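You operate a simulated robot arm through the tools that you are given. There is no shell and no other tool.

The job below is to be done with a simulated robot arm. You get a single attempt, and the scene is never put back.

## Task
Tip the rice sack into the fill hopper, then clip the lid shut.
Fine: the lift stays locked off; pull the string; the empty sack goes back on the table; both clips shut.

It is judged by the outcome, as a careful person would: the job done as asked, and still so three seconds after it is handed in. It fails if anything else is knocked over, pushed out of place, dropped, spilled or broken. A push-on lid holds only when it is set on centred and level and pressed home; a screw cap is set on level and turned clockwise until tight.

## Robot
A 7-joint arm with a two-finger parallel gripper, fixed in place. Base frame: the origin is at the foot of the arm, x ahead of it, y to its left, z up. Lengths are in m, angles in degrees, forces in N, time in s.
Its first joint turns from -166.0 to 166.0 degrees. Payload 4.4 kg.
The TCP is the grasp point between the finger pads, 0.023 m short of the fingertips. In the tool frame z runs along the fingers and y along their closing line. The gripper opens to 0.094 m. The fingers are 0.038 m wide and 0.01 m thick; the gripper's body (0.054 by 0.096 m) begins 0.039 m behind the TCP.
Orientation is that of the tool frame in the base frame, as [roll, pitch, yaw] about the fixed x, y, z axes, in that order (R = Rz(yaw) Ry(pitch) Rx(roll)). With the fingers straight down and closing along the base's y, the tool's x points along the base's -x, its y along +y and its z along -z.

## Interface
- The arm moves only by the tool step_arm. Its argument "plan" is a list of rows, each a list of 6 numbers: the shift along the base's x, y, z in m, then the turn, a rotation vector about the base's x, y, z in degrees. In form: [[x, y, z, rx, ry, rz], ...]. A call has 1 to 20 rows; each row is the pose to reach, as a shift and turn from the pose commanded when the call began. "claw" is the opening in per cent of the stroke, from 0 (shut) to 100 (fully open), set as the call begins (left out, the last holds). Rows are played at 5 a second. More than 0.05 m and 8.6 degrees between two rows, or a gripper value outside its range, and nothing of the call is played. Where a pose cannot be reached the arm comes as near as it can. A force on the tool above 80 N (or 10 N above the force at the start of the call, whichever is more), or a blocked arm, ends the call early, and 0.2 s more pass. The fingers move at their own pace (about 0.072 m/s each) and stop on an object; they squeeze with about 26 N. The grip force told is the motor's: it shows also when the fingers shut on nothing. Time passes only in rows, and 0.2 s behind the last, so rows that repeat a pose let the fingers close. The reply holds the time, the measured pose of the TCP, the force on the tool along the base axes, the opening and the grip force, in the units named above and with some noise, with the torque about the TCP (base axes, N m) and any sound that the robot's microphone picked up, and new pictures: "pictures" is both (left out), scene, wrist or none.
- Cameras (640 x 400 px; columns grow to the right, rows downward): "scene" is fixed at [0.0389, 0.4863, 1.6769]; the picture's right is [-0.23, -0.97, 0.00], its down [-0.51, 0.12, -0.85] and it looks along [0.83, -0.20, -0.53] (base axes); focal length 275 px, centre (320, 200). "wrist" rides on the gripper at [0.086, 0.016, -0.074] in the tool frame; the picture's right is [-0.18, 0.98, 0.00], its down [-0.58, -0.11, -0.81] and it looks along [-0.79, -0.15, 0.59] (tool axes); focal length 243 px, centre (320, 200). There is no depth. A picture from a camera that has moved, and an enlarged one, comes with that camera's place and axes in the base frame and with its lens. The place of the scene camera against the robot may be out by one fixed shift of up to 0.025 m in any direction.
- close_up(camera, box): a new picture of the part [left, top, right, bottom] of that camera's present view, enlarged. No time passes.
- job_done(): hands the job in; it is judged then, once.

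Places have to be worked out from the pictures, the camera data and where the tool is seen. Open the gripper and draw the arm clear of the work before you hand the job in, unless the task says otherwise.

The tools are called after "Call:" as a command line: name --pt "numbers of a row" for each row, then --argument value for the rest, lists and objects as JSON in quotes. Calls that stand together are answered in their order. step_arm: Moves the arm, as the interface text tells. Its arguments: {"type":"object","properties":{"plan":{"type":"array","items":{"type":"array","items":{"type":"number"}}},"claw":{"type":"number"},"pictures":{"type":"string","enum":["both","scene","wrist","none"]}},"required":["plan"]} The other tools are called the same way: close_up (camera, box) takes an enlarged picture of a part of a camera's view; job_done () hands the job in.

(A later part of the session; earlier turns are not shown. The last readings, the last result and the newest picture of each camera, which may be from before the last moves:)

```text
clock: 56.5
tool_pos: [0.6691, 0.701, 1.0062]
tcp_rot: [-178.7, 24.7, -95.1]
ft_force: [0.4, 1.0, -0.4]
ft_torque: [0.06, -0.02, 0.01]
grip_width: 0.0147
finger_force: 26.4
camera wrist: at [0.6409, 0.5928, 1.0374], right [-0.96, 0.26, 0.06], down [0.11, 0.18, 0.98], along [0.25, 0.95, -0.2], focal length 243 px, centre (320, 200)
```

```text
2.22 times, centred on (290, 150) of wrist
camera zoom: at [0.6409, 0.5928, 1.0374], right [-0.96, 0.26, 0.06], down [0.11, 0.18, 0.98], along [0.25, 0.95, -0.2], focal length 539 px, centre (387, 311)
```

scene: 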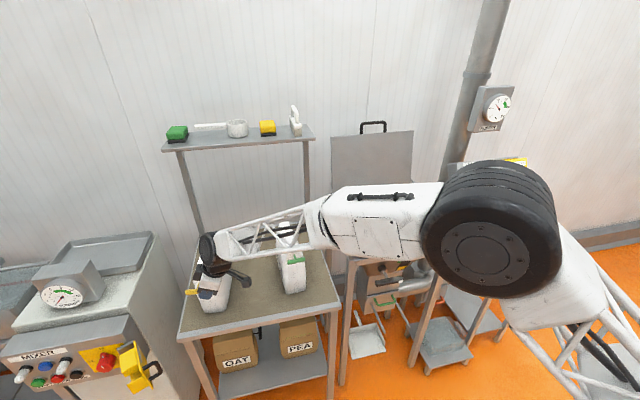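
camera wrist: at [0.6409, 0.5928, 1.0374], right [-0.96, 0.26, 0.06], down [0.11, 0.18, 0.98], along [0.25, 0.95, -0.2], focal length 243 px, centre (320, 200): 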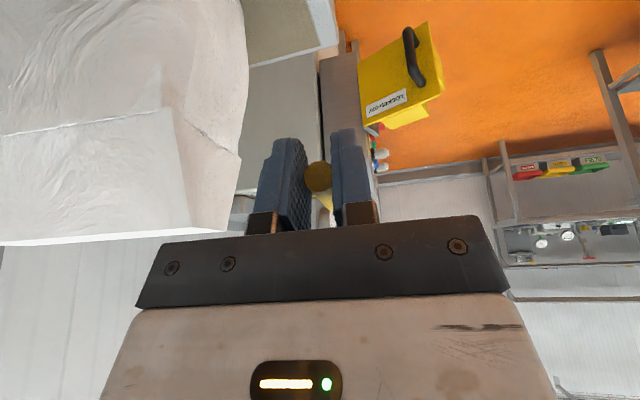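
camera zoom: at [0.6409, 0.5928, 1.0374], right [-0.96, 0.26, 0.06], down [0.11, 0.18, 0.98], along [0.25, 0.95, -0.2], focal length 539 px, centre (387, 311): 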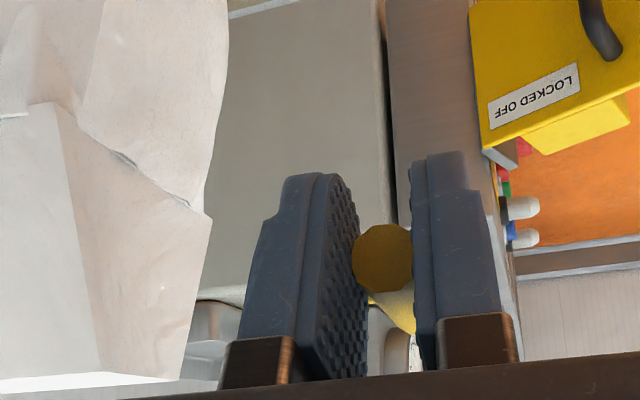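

Call:
step_arm --pt "-0.008 0.0007 0.002 0 0 0" --pt "-0.016 0.0015 0.004 0 0 0" --pt "-0.024 0.002 0.006 0 0 0" --pt "-0.032 0.003 0.008 0 0 0" --pt "-0.04 0.0035 0.01 0 0 0" --pt "-0.048 0.0042 0.012 0 0 0"

Call:
close_up --camera "scene" --box '[170, 220, 270, 320]'

Call:
close_up --camera "wrist" --box '[0, 60, 420, 240]'

```text
clock: 57.9
tool_pos: [0.6206, 0.7051, 1.0181]
tcp_rot: [-178.7, 24.8, -95.0]
ft_force: [1.5, 0.4, -4.1]
ft_torque: [0.05, -0.02, -0.05]
grip_width: 0.0148
finger_force: 25.9
camera wrist: at [0.593, 0.597, 1.05], right [-0.96, 0.26, 0.06], down [0.11, 0.18, 0.98], along [0.25, 0.95, -0.2], focal length 243 px, centre (320, 200)
```

scene: 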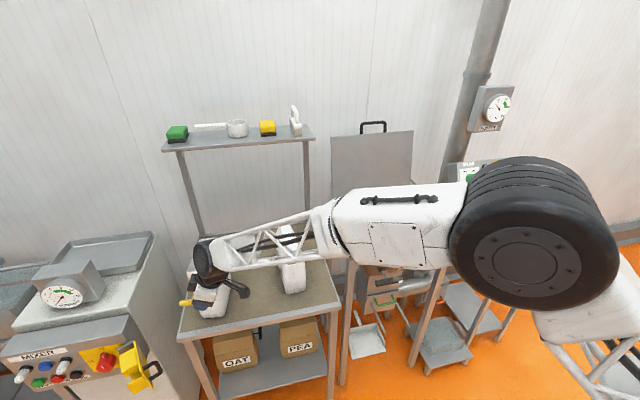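
wrist: 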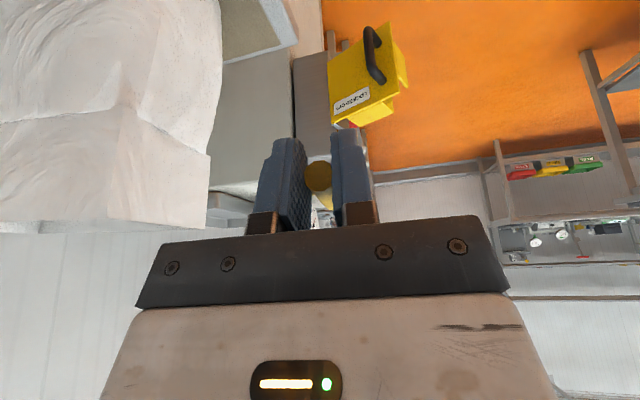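

```text
4.00 times, centred on (220, 270) of scene
camera zoom: at [0.0389, 0.4863, 1.6769], right [-0.23, -0.97, 0.0], down [-0.51, 0.12, -0.85], along [0.83, -0.2, -0.53], focal length 1099 px, centre (720, -80)
```

zoom: 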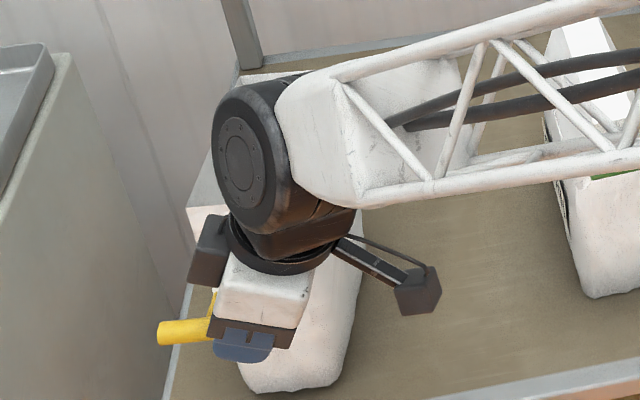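

```text
1.52 times, centred on (210, 150) of wrist
camera zoom: at [0.593, 0.597, 1.05], right [-0.96, 0.26, 0.06], down [0.11, 0.18, 0.98], along [0.25, 0.95, -0.2], focal length 370 px, centre (488, 276)
```

zoom: 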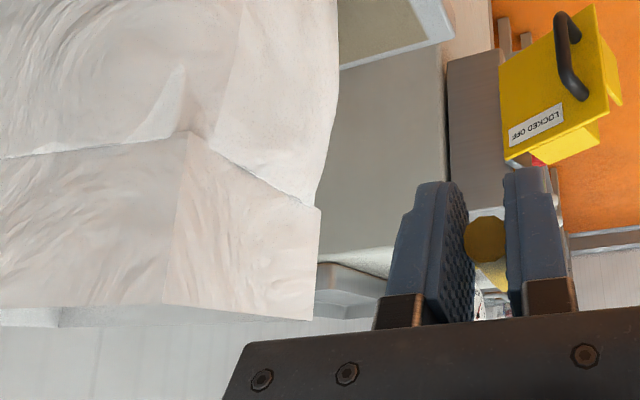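

The sack seems to have shifted forward slightly (bottom edge about 4 px lower in the scene view). I zoom in hard to see whether the string is still attached before pulling more.

Call:
close_up --camera "scene" --box '[180, 270, 250, 325]'

Call:
close_up --camera "scene" --box '[180, 225, 250, 280]'

Call:
close_up --camera "wrist" --box '[180, 130, 380, 230]'

```text
7.27 times, centred on (215, 298) of scene
camera zoom: at [0.0389, 0.4863, 1.6769], right [-0.23, -0.97, 0.0], down [-0.51, 0.12, -0.85], along [0.83, -0.2, -0.53], focal length 1998 px, centre (1084, -509)
```

zoom: 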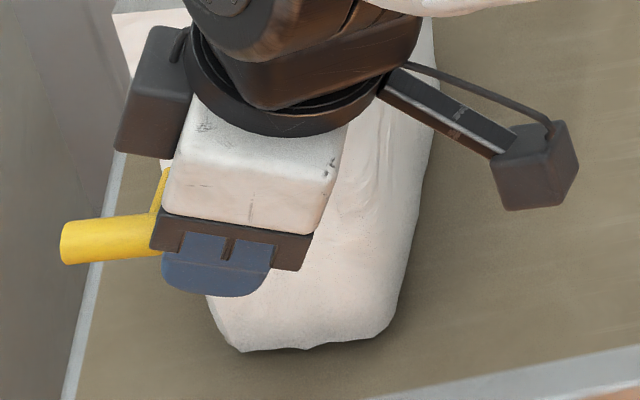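

```text
7.27 times, centred on (215, 252) of scene
camera zoom: at [0.0389, 0.4863, 1.6769], right [-0.23, -0.97, 0.0], down [-0.51, 0.12, -0.85], along [0.83, -0.2, -0.53], focal length 1998 px, centre (1084, -182)
```

zoom: 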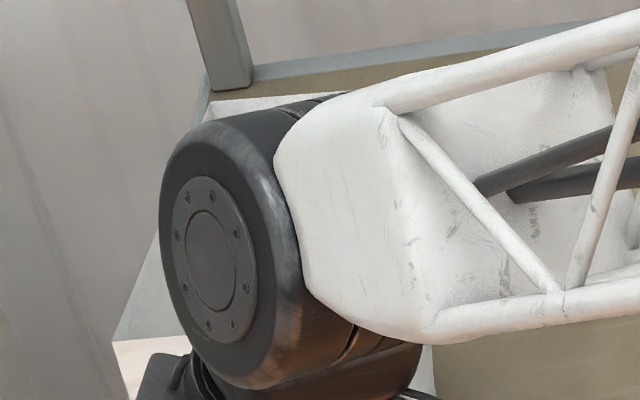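

```text
3.20 times, centred on (280, 180) of wrist
camera zoom: at [0.593, 0.597, 1.05], right [-0.96, 0.26, 0.06], down [0.11, 0.18, 0.98], along [0.25, 0.95, -0.2], focal length 776 px, centre (448, 264)
```

zoom: 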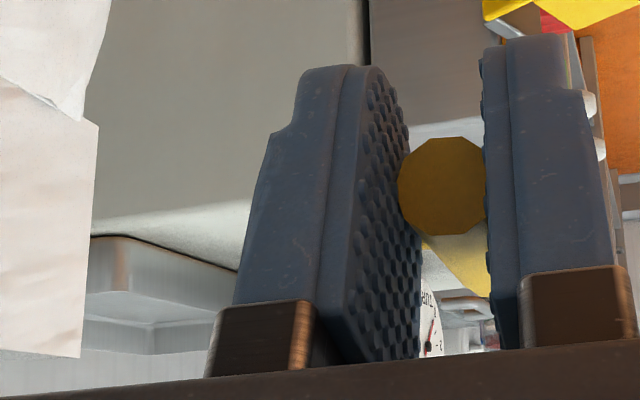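

The string went taut and dragged the sack forward about 2.5 cm during that faster stretch; it is still well on the table. I continue much more slowly, pulling slightly downward so the sack grips the table better.

Call:
step_arm --pt "-0.002 0.0 -0.002 0 0 0" --pt "-0.004 0.0 -0.004 0 0 0" --pt "-0.006 0.0 -0.006 0 0 0" --pt "-0.008 0.001 -0.008 0 0 0" --pt "-0.01 0.001 -0.01 0 0 0" --pt "-0.012 0.001 -0.012 0 0 0" --pt "-0.014 0.001 -0.014 0 0 0" --pt "-0.016 0.001 -0.016 0 0 0"

Call:
close_up --camera "scene" --box '[180, 270, 250, 325]'

Call:
close_up --camera "wrist" --box '[100, 100, 420, 240]'

```text
clock: 59.7
tool_pos: [0.6046, 0.7062, 1.0031]
tcp_rot: [-178.6, 24.7, -95.1]
ft_force: [-1.5, -0.9, 9.0]
ft_torque: [0.31, -0.15, -0.05]
grip_width: 0.0149
finger_force: 26.0
camera wrist: at [0.5764, 0.5986, 1.035], right [-0.96, 0.26, 0.06], down [0.11, 0.18, 0.98], along [0.25, 0.95, -0.2], focal length 243 px, centre (320, 200)
```

scene: 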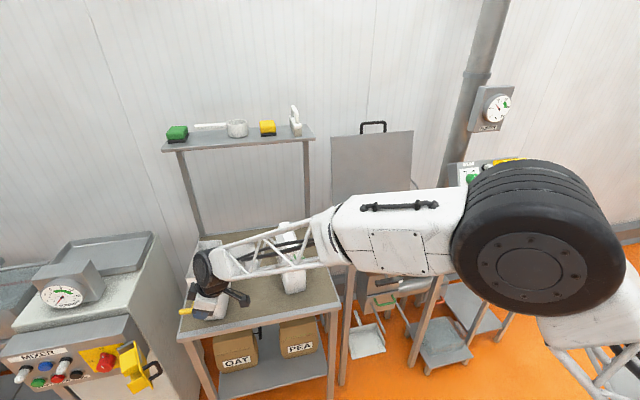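
wrist: 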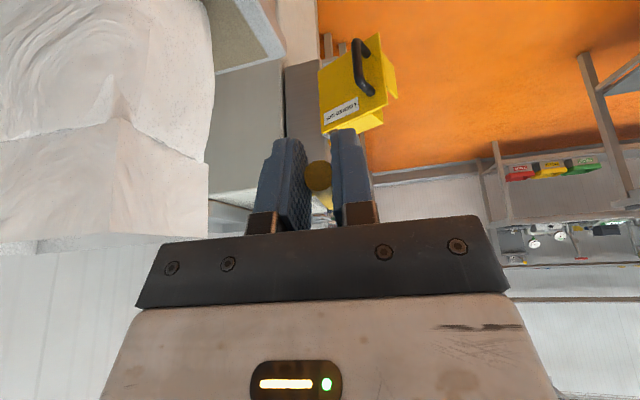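

```text
7.27 times, centred on (215, 298) of scene
camera zoom: at [0.0389, 0.4863, 1.6769], right [-0.23, -0.97, 0.0], down [-0.51, 0.12, -0.85], along [0.83, -0.2, -0.53], focal length 1998 px, centre (1084, -509)
```

zoom: 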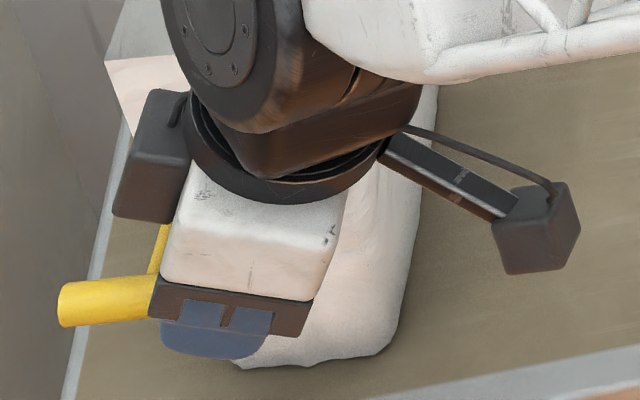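

```text
2.00 times, centred on (260, 170) of wrist
camera zoom: at [0.5764, 0.5986, 1.035], right [-0.96, 0.26, 0.06], down [0.11, 0.18, 0.98], along [0.25, 0.95, -0.2], focal length 485 px, centre (440, 260)
```

zoom: 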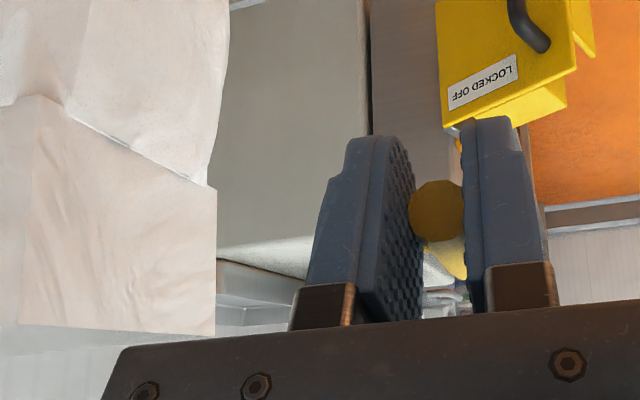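

The sack now moves one-to-one with the tab after about 6 cm of string travel, so the string is at its full stroke. I stop pulling, relieve the vertical load, and release the tab.

Call:
step_arm --pt "0.001 0.0 0.003 0 0 0" --pt "0.002 0.0 0.006 0 0 0" --pt "0.002 0.0 0.006 0 0 0" --pictures "none"

Call:
step_arm --pt "0 0 0 0 0 0" --pt "0 0 0 0 0 0" --claw 30

Call:
close_up --camera "wrist" --box '[100, 100, 420, 240]'

```text
clock: 60.5
tool_pos: [0.606, 0.7056, 1.0079]
tcp_rot: [-178.7, 24.7, -95.1]
ft_force: [1.6, -0.7, -4.2]
ft_torque: [-0.39, 0.11, -0.09]
grip_width: 0.0148
finger_force: 25.9
```

```text
clock: 61.1
tool_pos: [0.607, 0.7058, 1.0078]
tcp_rot: [-178.7, 24.7, -95.1]
ft_force: [0.7, 0.0, -0.2]
ft_torque: [-0.01, 0.02, 0.01]
grip_width: 0.0281
finger_force: 0.1
camera wrist: at [0.5786, 0.5984, 1.04], right [-0.96, 0.26, 0.06], down [0.11, 0.18, 0.98], along [0.25, 0.95, -0.2], focal length 243 px, centre (320, 200)
```

scene: 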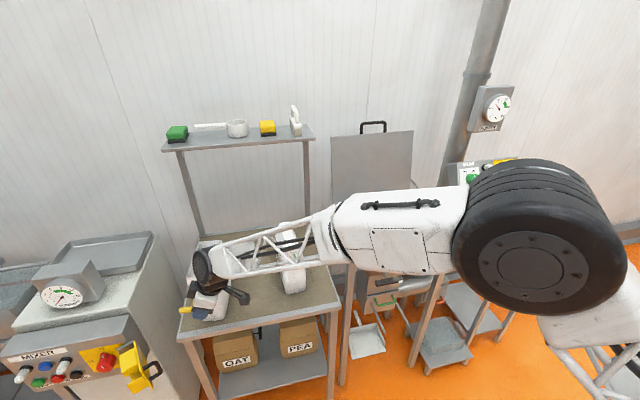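
wrist: 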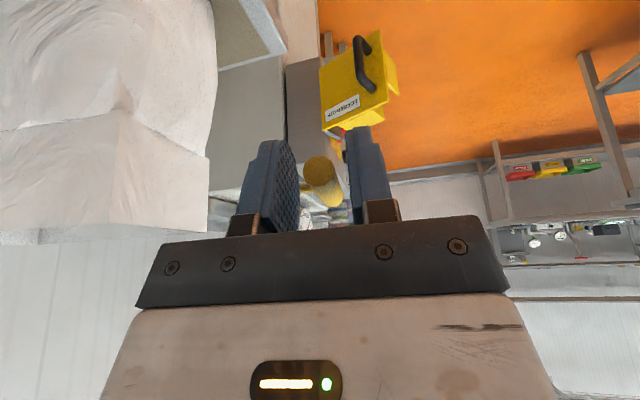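

```text
2.00 times, centred on (260, 170) of wrist
camera zoom: at [0.5786, 0.5984, 1.04], right [-0.96, 0.26, 0.06], down [0.11, 0.18, 0.98], along [0.25, 0.95, -0.2], focal length 485 px, centre (440, 260)
```

zoom: 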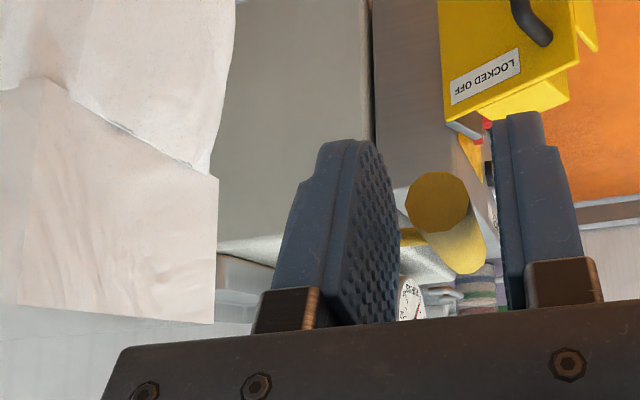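

The tab stays out on its stem by itself. I withdraw along the finger direction and rise to view the sack's top.

Call:
step_arm --pt "-0.002 -0.0125 0.027 0 0 0" --pt "-0.004 -0.025 0.055 0 0 0" --pt "-0.006 -0.0375 0.082 0 0 0" --pt "-0.008 -0.05 0.11 0 0 0" --pt "-0.008 -0.06 0.15 0 0 0" --pt "-0.008 -0.07 0.19 0 0 0"

Call:
close_up --camera "scene" --box '[165, 215, 265, 325]'

Call:
close_up --camera "wrist" --box '[80, 0, 400, 140]'

```text
clock: 62.5
tool_pos: [0.5995, 0.6337, 1.1969]
tcp_rot: [-178.8, 24.6, -95.1]
ft_force: [0.2, 0.2, -0.6]
ft_torque: [0.04, 0.0, 0.01]
grip_width: 0.028
finger_force: 0.1
camera wrist: at [0.5713, 0.5261, 1.2287], right [-0.96, 0.26, 0.06], down [0.11, 0.18, 0.98], along [0.25, 0.95, -0.2], focal length 243 px, centre (320, 200)
```

scene: 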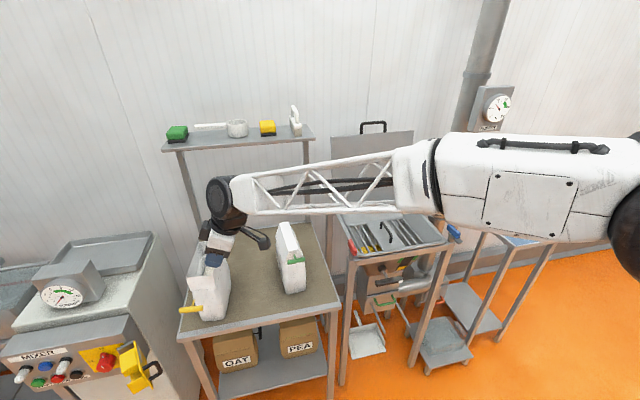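
wrist: 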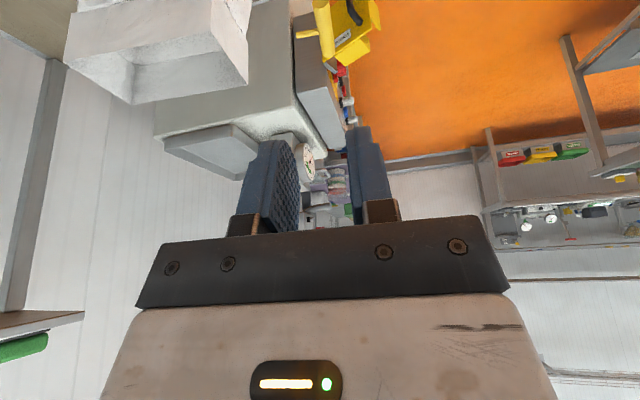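

```text
3.64 times, centred on (215, 270) of scene
camera zoom: at [0.0389, 0.4863, 1.6769], right [-0.23, -0.97, 0.0], down [-0.51, 0.12, -0.85], along [0.83, -0.2, -0.53], focal length 999 px, centre (702, -54)
```

zoom: 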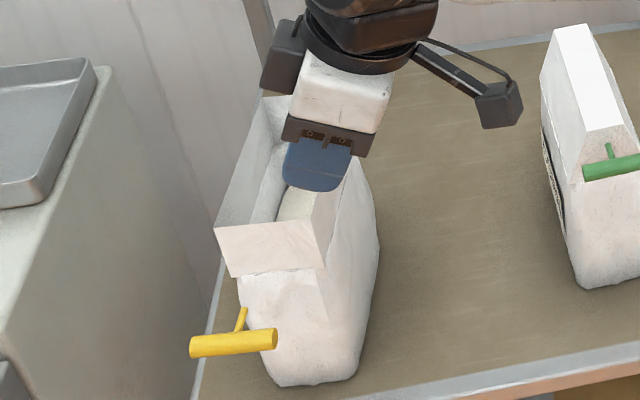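

```text
2.00 times, centred on (240, 70) of wrist
camera zoom: at [0.5713, 0.5261, 1.2287], right [-0.96, 0.26, 0.06], down [0.11, 0.18, 0.98], along [0.25, 0.95, -0.2], focal length 485 px, centre (480, 460)
```

zoom: 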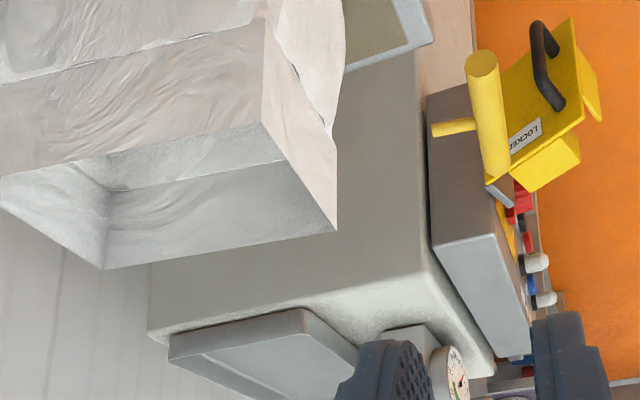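

The pull opened the sack: its top is now an open mouth about 7.7 cm wide with white rice inside, small enough to grip across. Before lifting it, I'll rehearse the tipping motion empty over the hopper to be sure the arm can do it; first level the tool and turn it.

Call:
step_arm --pt "0 0 0.03 -6.2 0.55 0" --pt "0 0 0.06 -12.4 1.1 0" --pt "0 0 0.1 -18.7 1.65 0" --pt "0 0 0.14 -24.9 2.2 0" --pictures "none" --claw 100

Call:
step_arm --pt "0.013 -0.034 0 0 0 -5" --pt "0.026 -0.068 0 0 0 -10" --pt "0.039 -0.102 0 0 0 -15" --pt "0.052 -0.136 0 0 0 -20" --pt "0.065 -0.17 0 0 0 -25" --pt "0.078 -0.204 0 0 0 -30" --pt "0.091 -0.238 0 0 0 -35" --pt "0.104 -0.272 0 0 0 -40" --pt "0.117 -0.306 0 0 0 -45" --pt "0.13 -0.34 0 0 0 -50" --pt "0.143 -0.374 0 0 0 -55" --pt "0.156 -0.408 0 0 0 -60" --pt "0.169 -0.442 0 0 0 -65" --pt "0.182 -0.476 0 0 0 -70" --pt "0.195 -0.51 0 0 0 -75" --pt "0.208 -0.544 0 0 0 -80" --pt "0.221 -0.578 0 0 0 -85" --pt "0.234 -0.61 0 0 0 -85"

```text
clock: 63.5
tool_pos: [0.5987, 0.6359, 1.34]
tcp_rot: [-178.8, -0.5, -95.0]
ft_force: [-0.6, -0.1, -1.4]
ft_torque: [-0.04, -0.02, 0.0]
grip_width: 0.0939
finger_force: 0.2
```

```text
clock: 67.3
tool_pos: [0.834, 0.0237, 1.3393]
tcp_rot: [-178.7, -0.3, 180.0]
ft_force: [0.9, 0.4, -0.2]
ft_torque: [0.02, 0.0, -0.03]
grip_width: 0.0941
finger_force: 0.0
camera wrist: at [0.7475, 0.0421, 1.415], right [0.19, 0.98, -0.02], down [0.59, -0.09, 0.81], along [0.79, -0.16, -0.59], focal length 243 px, centre (320, 200)
```

scene: 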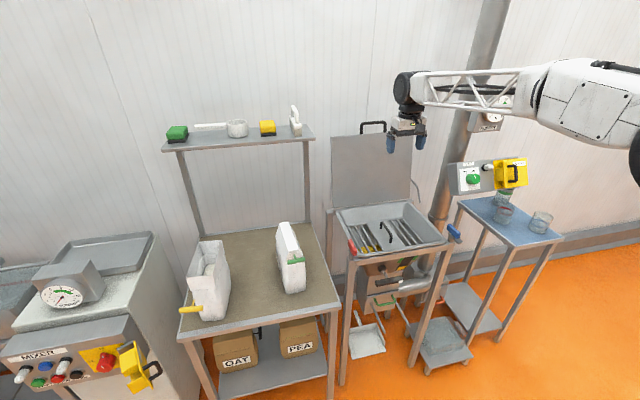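
wrist: 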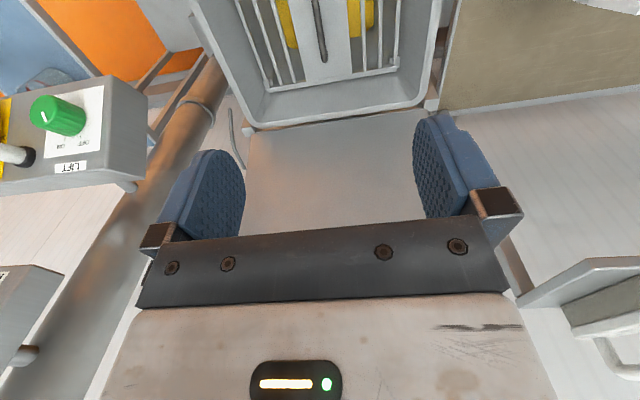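

Call:
close_up --camera "scene" --box '[170, 225, 250, 330]'

Call:
close_up --camera "scene" --box '[325, 190, 475, 280]'

Call:
close_up --camera "wrist" --box '[180, 0, 480, 150]'

```text
3.81 times, centred on (210, 278) of scene
camera zoom: at [0.0389, 0.4863, 1.6769], right [-0.23, -0.97, 0.0], down [-0.51, 0.12, -0.85], along [0.83, -0.2, -0.53], focal length 1047 px, centre (739, -95)
```

zoom: 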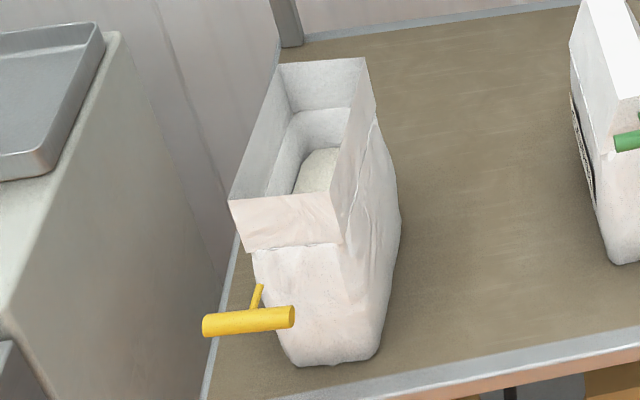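

```text
4.27 times, centred on (400, 235) of scene
camera zoom: at [0.0389, 0.4863, 1.6769], right [-0.23, -0.97, 0.0], down [-0.51, 0.12, -0.85], along [0.83, -0.2, -0.53], focal length 1172 px, centre (-21, 51)
```

zoom: 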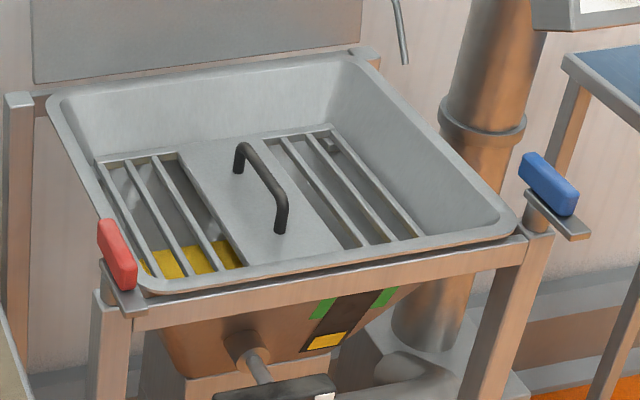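

```text
2.13 times, centred on (330, 75) of wrist
camera zoom: at [0.7475, 0.0421, 1.415], right [0.19, 0.98, -0.02], down [0.59, -0.09, 0.81], along [0.79, -0.16, -0.59], focal length 518 px, centre (299, 467)
```

zoom: 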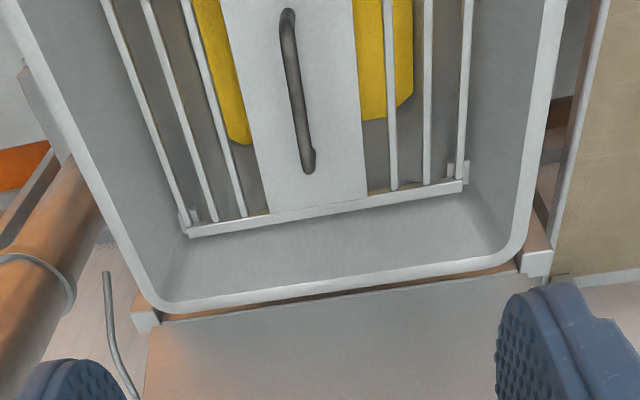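

The rehearsal pose is clear. Bars lie either side of the solid middle plate, so I'll pour over the left bars (y≈0.09). I now rehearse tipping 110° with the empty gripper at z≈1.2, in two stages.

Call:
step_arm --pt "0.008 0.03 -0.035 0 0 0" --pt "0.015 0.065 -0.07 0 0 0" --pt "0.016 0.066 -0.105 0 0 0" --pt "0.016 0.066 -0.14 0 0 0" --pictures "none"

Call:
step_arm --pt "0 0 0 0 -8 0" --pt "0 0 0 0 -16 0" --pt "0 0 0 0 -24 0" --pt "0 0 0 0 -32 0" --pt "0 0 0 0 -40 0" --pt "0 0 0 0 -48 0" --pt "0 0 0 0 -56 0" --pt "0 0 0 0 -64 0" --pt "0 0 0 0 -70 0" --pictures "scene"

```text
clock: 68.3
tool_pos: [0.8504, 0.091, 1.2001]
tcp_rot: [-178.7, -0.4, 179.8]
ft_force: [-0.6, -0.3, 1.1]
ft_torque: [-0.02, 0.0, 0.0]
grip_width: 0.0941
finger_force: 0.0
```

```text
clock: 70.5
tool_pos: [0.8674, 0.0948, 1.1281]
tcp_rot: [-177.3, 64.9, -178.6]
ft_force: [0.9, 0.4, -0.7]
ft_torque: [-0.01, 0.0, 0.0]
grip_width: 0.0941
finger_force: 0.1
stopped in row 9: the arm was blocked; the commanded pose is now the measured one
```

scene: 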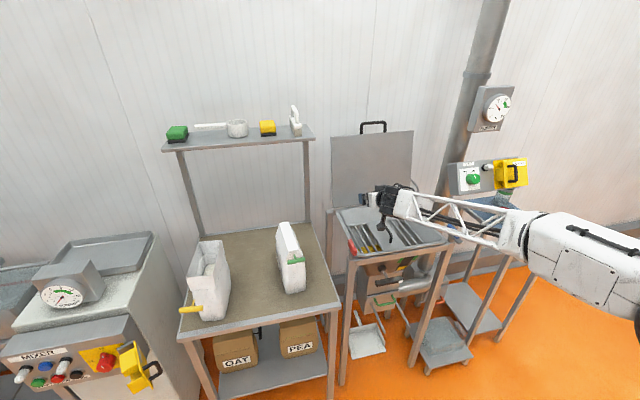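

Tipping toward the robot hits a joint limit at about 65°, so that way is out. Rolling sideways about the forearm line should have far more range, with the hand on the left (the lift panel is on the right, near y −0.33). I return to tool-down and rehearse that.

Call:
step_arm --pt "0 0 0.02 0 8 0" --pt "0 0 0.04 0 16 0" --pt "0 0 0.06 0 24 0" --pt "0 0 0.08 0 32 0" --pt "0 0 0.1 0 40 0" --pt "0 0 0.12 0 48 0" --pt "0 0 0.14 0 56 0" --pt "0 0 0.15 0 64.5 0" --pictures "scene"

```text
clock: 72.3
tool_pos: [0.8684, 0.0938, 1.2828]
tcp_rot: [-178.5, 0.7, -179.5]
ft_force: [0.6, -0.1, -0.1]
ft_torque: [0.01, -0.02, 0.01]
grip_width: 0.0941
finger_force: 0.0
```

scene: 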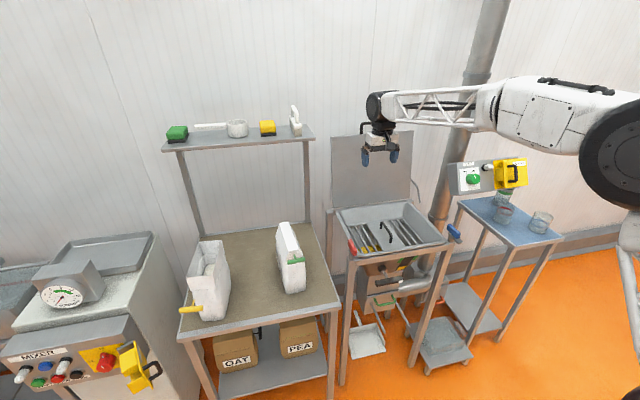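

Call:
step_arm --pt "0 0 -0.01 -8 0 0" --pt "0 0 -0.02 -16 0 0" --pt "0 0 -0.03 -24 0 0" --pt "0 0 -0.04 -32 0 0" --pt "0 0 -0.05 -40 0 0" --pt "0 0 -0.06 -48 0 0" --pt "0 0 -0.07 -56 0 0" --pt "0 0 -0.08 -64 0 0" --pt "0 0 -0.09 -72 0 0" --pt "0 0 -0.1 -80 0 0" --pt "0 0 -0.11 -88 0 0" --pt "0 0 -0.12 -96 0 0" --pictures "scene"

```text
clock: 74.9
tool_pos: [0.8682, 0.0943, 1.1621]
tcp_rot: [-82.3, -0.4, -179.2]
ft_force: [0.3, -0.1, 0.1]
ft_torque: [0.05, 0.0, -0.01]
grip_width: 0.0941
finger_force: 0.1
```

scene: 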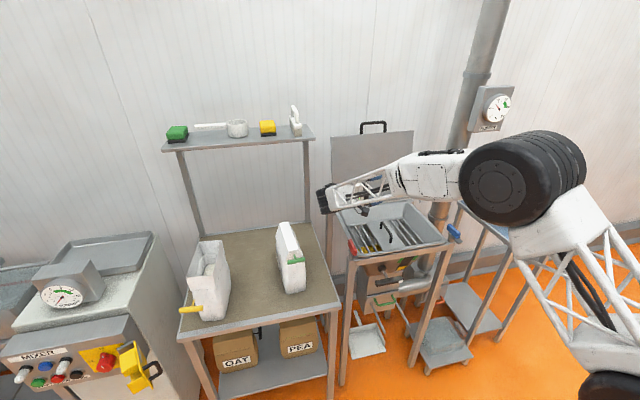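

The sideways roll tracks exactly to 96°. I continue the rehearsal to see how far it goes.

Call:
step_arm --pt "0 0 0.0 -8 0 0" --pt "0 0 0.0 -16 0 0" --pt "0 0 0.0 -24 0 0" --pt "0 0 0.0 -32 0 0"

```text
clock: 76.1
tool_pos: [0.879, 0.0976, 1.2146]
tcp_rot: [-51.2, 2.0, -179.7]
ft_force: [0.2, -0.1, 2.1]
ft_torque: [0.05, 0.02, 0.02]
grip_width: 0.0941
finger_force: 0.2
out of reach, approached as far as the arm can: row 2, 3
stopped in row 4: the arm was blocked; the commanded pose is now the measured one
camera wrist: at [0.7941, 0.1455, 1.152], right [0.22, -0.62, -0.76], down [0.59, 0.7, -0.4], along [0.78, -0.36, 0.52], focal length 243 px, centre (320, 200)
```

scene: 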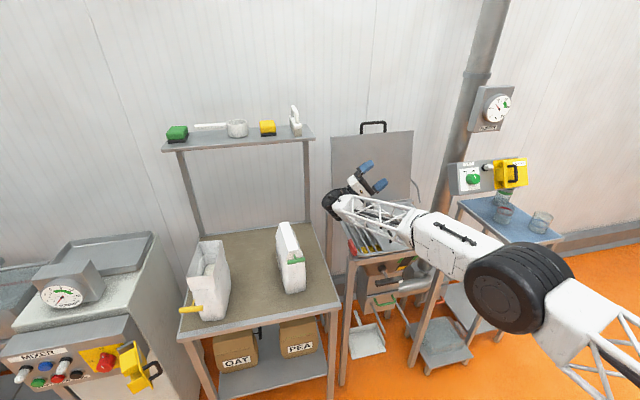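
wrist: 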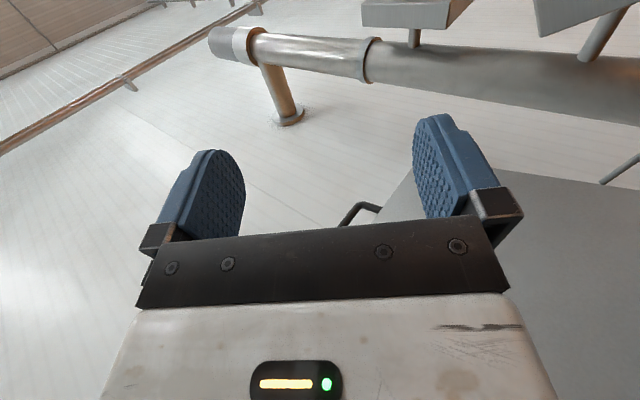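

Rolling works to ~104° at z 1.16, and to ~128° if the TCP rises to about 1.21 – ample for pouring. I roll back to tool-down and rise.

Call:
step_arm --pt "0 0 0.01 8 0 0" --pt "0 0 0.02 16 0 0" --pt "0 0 0.03 24 0 0" --pt "0 0 0.04 32 0 0" --pt "0 0 0.05 40 0 0" --pt "0 0 0.06 48 0 0" --pt "0 0 0.07 56 0 0" --pt "0 0 0.08 64 0 0" --pt "0 0 0.09 72 0 0" --pt "0 0 0.1 80 0 0" --pt "0 0 0.11 88 0 0" --pt "0 0 0.12 96 0 0" --pt "0 0 0.12 104 0 0" --pt "0 0 0.12 112 0 0" --pt "0 0 0.12 120 0 0" --pt "0 0 0.12 128.5 0 0" --pictures "scene"

```text
clock: 79.5
tool_pos: [0.8791, 0.0975, 1.3276]
tcp_rot: [-179.6, -0.7, 178.6]
ft_force: [0.6, -0.9, 0.3]
ft_torque: [0.02, 0.02, -0.01]
grip_width: 0.0939
finger_force: 0.1
```

scene: 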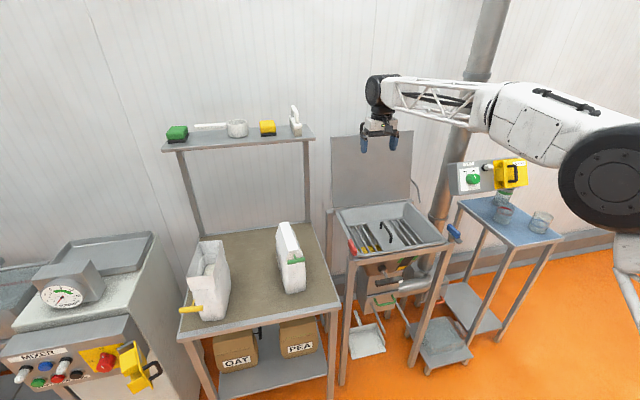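

Now I go back above the rice sack with the fingers set to close across its mouth (yaw 174°).

Call:
step_arm --pt "-0.007 0.044 0 0 0 -0.4" --pt "-0.014 0.088 0 0 0 -0.7" --pt "-0.021 0.132 0 0 0 -1.0" --pt "-0.028 0.176 0 0 0 -1.4" --pt "-0.035 0.22 0 0 0 -1.7" --pt "-0.042 0.264 0 0 0 -2.0" --pt "-0.049 0.308 0 0 0 -2.4" --pt "-0.056 0.352 0 0 0 -2.7" --pt "-0.063 0.396 0 0 0 -3.0" --pt "-0.07 0.44 0 0 0 -3.4" --pt "-0.077 0.484 -0.01 0 0 -3.7" --pt "-0.084 0.528 -0.02 0 0 -4.0" --pt "-0.09 0.572 -0.03 0 0 -4.3" --pt "-0.095 0.6135 -0.04 0 0 -4.6"

Call:
close_up --camera "wrist" --box '[200, 0, 440, 150]'

```text
clock: 82.5
tool_pos: [0.7833, 0.7101, 1.2885]
tcp_rot: [-179.6, -0.7, 173.8]
ft_force: [-0.3, 0.2, 1.4]
ft_torque: [-0.03, -0.01, 0.02]
grip_width: 0.0941
finger_force: 0.0
camera wrist: at [0.7001, 0.7361, 1.3634], right [0.29, 0.96, -0.01], down [0.58, -0.17, 0.8], along [0.76, -0.24, -0.6], focal length 243 px, centre (320, 200)
```

scene: 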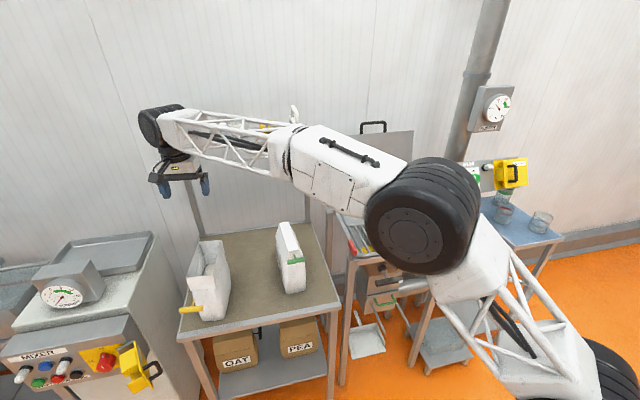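
wrist: 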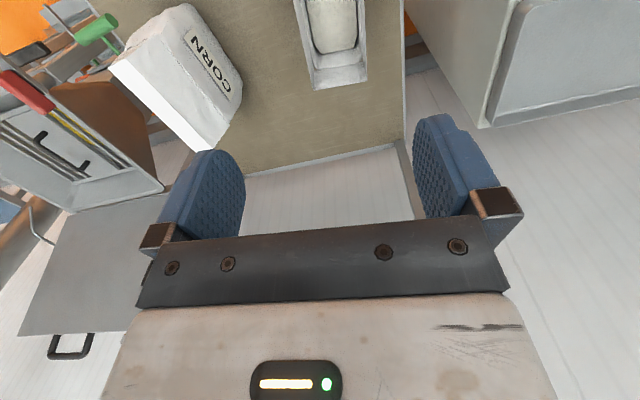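

```text
2.67 times, centred on (320, 75) of wrist
camera zoom: at [0.7001, 0.7361, 1.3634], right [0.29, 0.96, -0.01], down [0.58, -0.17, 0.8], along [0.76, -0.24, -0.6], focal length 647 px, centre (320, 533)
```

zoom: 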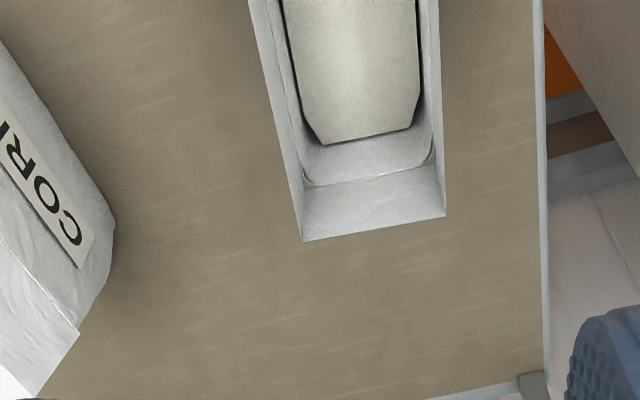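

The overhead view puts the sack mouth at x 0.705–0.875, centred near (0.788, 0.718), 7.6 cm wide, heading −6.5°. I align and descend to just above the mouth.

Call:
step_arm --pt "0.002 0.004 -0.04 0 0 0" --pt "0.005 0.008 -0.08 0 0 0" --pt "0.005 0.008 -0.12 0 0 0" --pt "0.005 0.008 -0.16 0 0 0" --pt "0.005 0.008 -0.2 0 0 0"

Call:
close_up --camera "scene" --box '[150, 180, 280, 330]'

Call:
close_up --camera "wrist" --box '[180, 60, 480, 240]'

```text
clock: 83.7
tool_pos: [0.7907, 0.7229, 1.0891]
tcp_rot: [-179.6, -0.6, 173.8]
ft_force: [0.6, -0.3, 1.5]
ft_torque: [-0.02, -0.01, -0.03]
grip_width: 0.0939
finger_force: 0.1
camera wrist: at [0.707, 0.7477, 1.1644], right [0.29, 0.96, -0.01], down [0.58, -0.17, 0.8], along [0.76, -0.24, -0.6], focal length 243 px, centre (320, 200)
```

scene: 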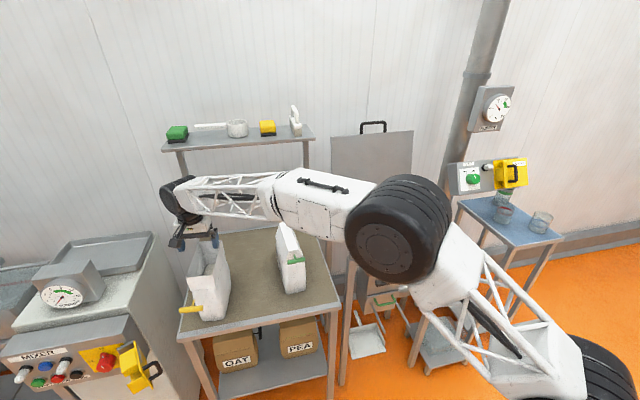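
wrist: 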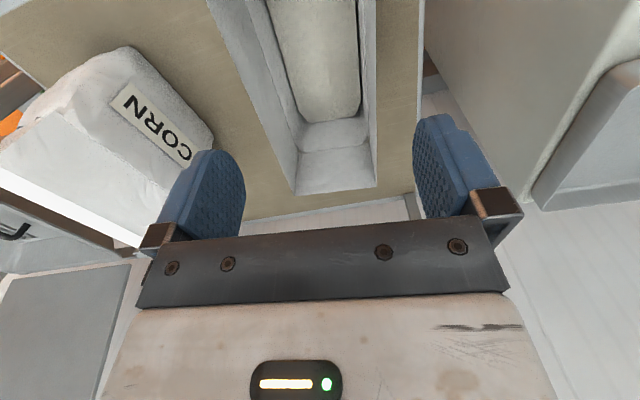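

```text
2.67 times, centred on (215, 255) of scene
camera zoom: at [0.0389, 0.4863, 1.6769], right [-0.23, -0.97, 0.0], down [-0.51, 0.12, -0.85], along [0.83, -0.2, -0.53], focal length 733 px, centre (600, 53)
```

zoom: 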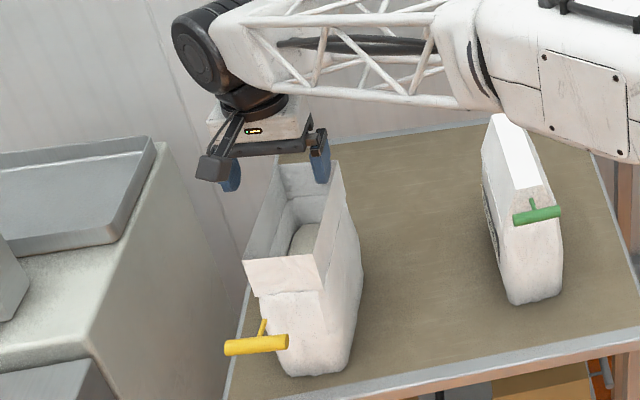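

```text
2.13 times, centred on (330, 150) of wrist
camera zoom: at [0.707, 0.7477, 1.1644], right [0.29, 0.96, -0.01], down [0.58, -0.17, 0.8], along [0.76, -0.24, -0.6], focal length 518 px, centre (299, 307)
```

zoom: 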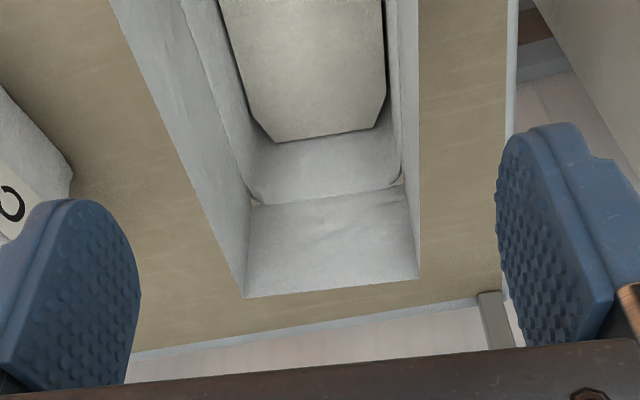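

Alignment is good (sack centre y≈0.719). I shift 3 mm and descend so the pads cover the upper side walls, staying just above the rim with the palm.

Call:
step_arm --pt "-0.001 -0.003 -0.02 0 0 0" --pt "-0.001 -0.003 -0.04 0 0 0" --pt "-0.001 -0.003 -0.06 0 0 0" --pt "-0.001 -0.003 -0.08 0 0 0"

Call:
close_up --camera "scene" --box '[150, 200, 280, 330]'

Call:
close_up --camera "wrist" --box '[130, 60, 530, 260]'

```text
clock: 84.7
tool_pos: [0.7888, 0.7173, 1.0071]
tcp_rot: [-179.6, -0.8, 173.9]
ft_force: [-0.1, 0.1, 1.1]
ft_torque: [0.01, 0.01, -0.04]
grip_width: 0.0941
finger_force: 0.0
camera wrist: at [0.7053, 0.743, 1.0838], right [0.29, 0.96, -0.01], down [0.58, -0.17, 0.8], along [0.76, -0.24, -0.6], focal length 243 px, centre (320, 200)
```

scene: 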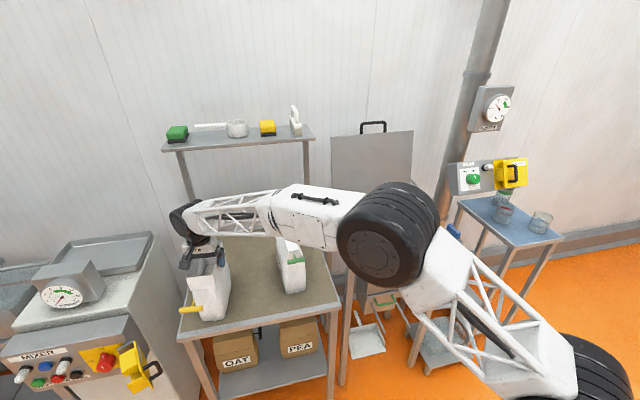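
wrist: 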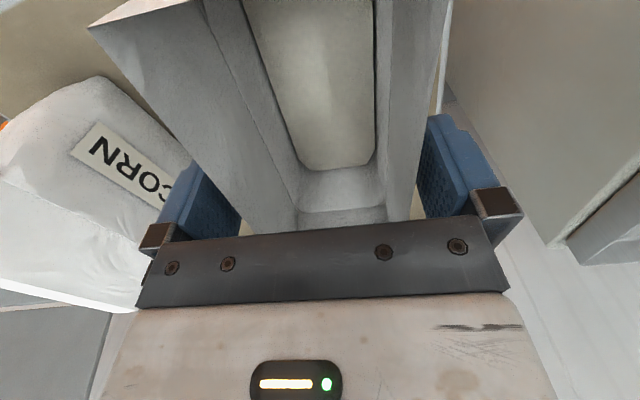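

```text
3.08 times, centred on (215, 265) of scene
camera zoom: at [0.0389, 0.4863, 1.6769], right [-0.23, -0.97, 0.0], down [-0.51, 0.12, -0.85], along [0.83, -0.2, -0.53], focal length 845 px, centre (643, 0)
```

zoom: 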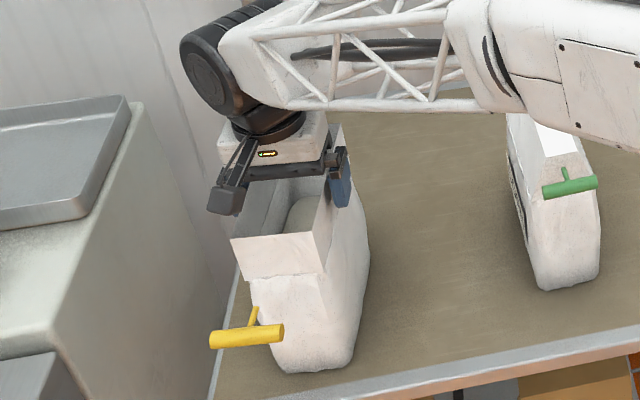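

```text
1.60 times, centred on (330, 160) of wrist
camera zoom: at [0.7053, 0.743, 1.0838], right [0.29, 0.96, -0.01], down [0.58, -0.17, 0.8], along [0.76, -0.24, -0.6], focal length 388 px, centre (304, 264)
```

zoom: 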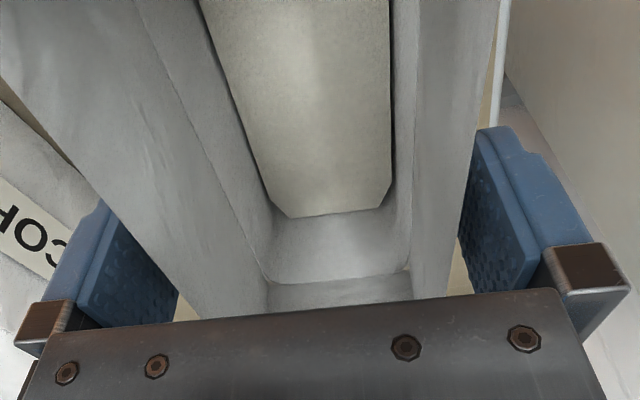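

The fingers straddle the mouth walls without contact. I close the gripper on the sack.

Call:
step_arm --pt "0 0 0 0 0 0" --pt "0 0 0 0 0 0" --pt "0 0 0 0 0 0" --claw 0 --pictures "wrist"

```text
clock: 85.5
tool_pos: [0.7893, 0.7169, 1.0077]
tcp_rot: [-179.6, -0.8, 173.9]
ft_force: [1.6, 2.1, 0.8]
ft_torque: [0.88, -0.7, 0.16]
grip_width: 0.0799
finger_force: 26.1
camera wrist: at [0.7053, 0.743, 1.0834], right [0.29, 0.96, -0.01], down [0.58, -0.17, 0.8], along [0.76, -0.24, -0.6], focal length 243 px, centre (320, 200)
```

wrist: 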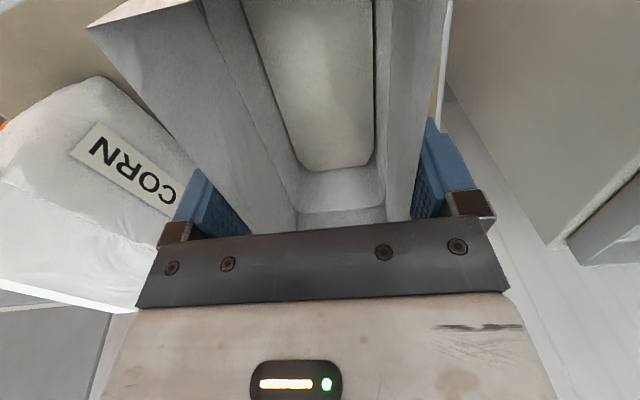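

Held at 80 mm with 26 N. I lift 1.5 cm slowly to check weight and slip.

Call:
step_arm --pt "0 0 0.004 0 0 0" --pt "0 0 0.008 0 0 0" --pt "0 0 0.015 0 0 0" --pt "0 0 0.015 0 0 0"

Call:
close_up --camera "scene" --box '[150, 200, 280, 330]'

```text
clock: 86.5
tool_pos: [0.7877, 0.7169, 1.0225]
tcp_rot: [-179.5, -0.8, 174.0]
ft_force: [-0.5, -0.2, -9.1]
ft_torque: [0.03, 0.06, -0.01]
grip_width: 0.08
finger_force: 26.2
camera wrist: at [0.705, 0.7432, 1.0984], right [0.29, 0.96, -0.01], down [0.58, -0.17, 0.8], along [0.76, -0.24, -0.6], focal length 243 px, centre (320, 200)
```

scene: 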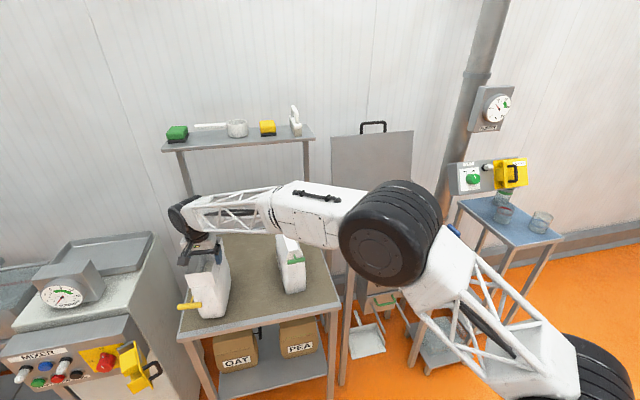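
wrist: 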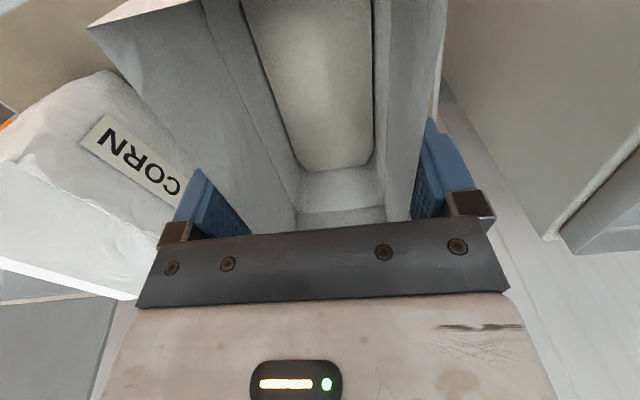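

```text
3.08 times, centred on (215, 265) of scene
camera zoom: at [0.0389, 0.4863, 1.6769], right [-0.23, -0.97, 0.0], down [-0.51, 0.12, -0.85], along [0.83, -0.2, -0.53], focal length 845 px, centre (643, 0)
```

zoom: 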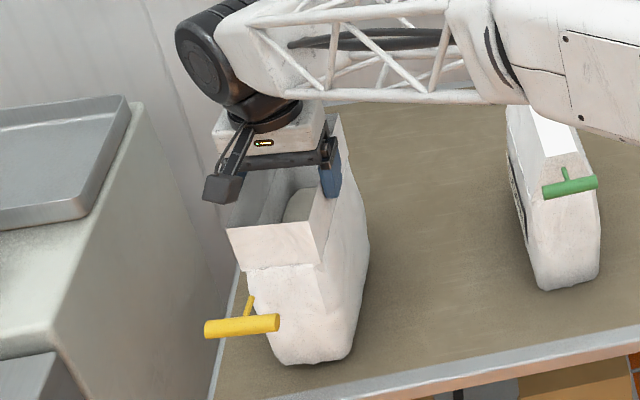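

The sack lifts cleanly: about 9 N, no slip. I raise it high enough to clear the corn sack and the clips.

Call:
step_arm --pt "0 0 0.015 0 0 0" --pt "0 0 0.04 0 0 0" --pt "0 0 0.07 0 0 0" --pt "0 0 0.1 0 0 0" --pt "0 0 0.13 0 0 0" --pt "0 0 0.16 0 0 0" --pt "0 0 0.19 0 0 0" --pt "0 0 0.22 0 0 0" --pt "0 0 0.25 0 0 0" --pt "0 0 0.28 0 0 0" --pt "0 0 0.3 0 0 0" --pt "0 0 0.31 0 0 0"

```text
clock: 89.1
tool_pos: [0.7889, 0.7164, 1.3318]
tcp_rot: [-179.4, -0.8, 173.9]
ft_force: [-0.3, 0.1, -9.1]
ft_torque: [-0.01, 0.03, 0.0]
grip_width: 0.08
finger_force: 26.2
camera wrist: at [0.7046, 0.7426, 1.4081], right [0.29, 0.96, -0.01], down [0.58, -0.16, 0.8], along [0.76, -0.24, -0.6], focal length 243 px, centre (320, 200)
```

scene: 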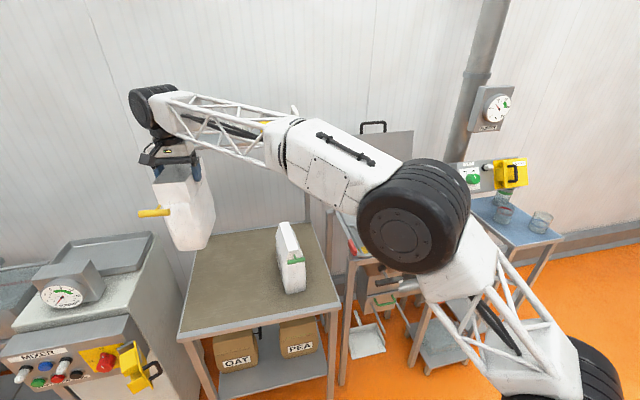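
wrist: 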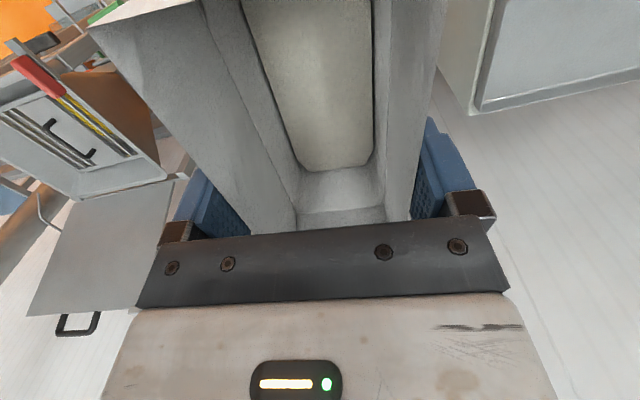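

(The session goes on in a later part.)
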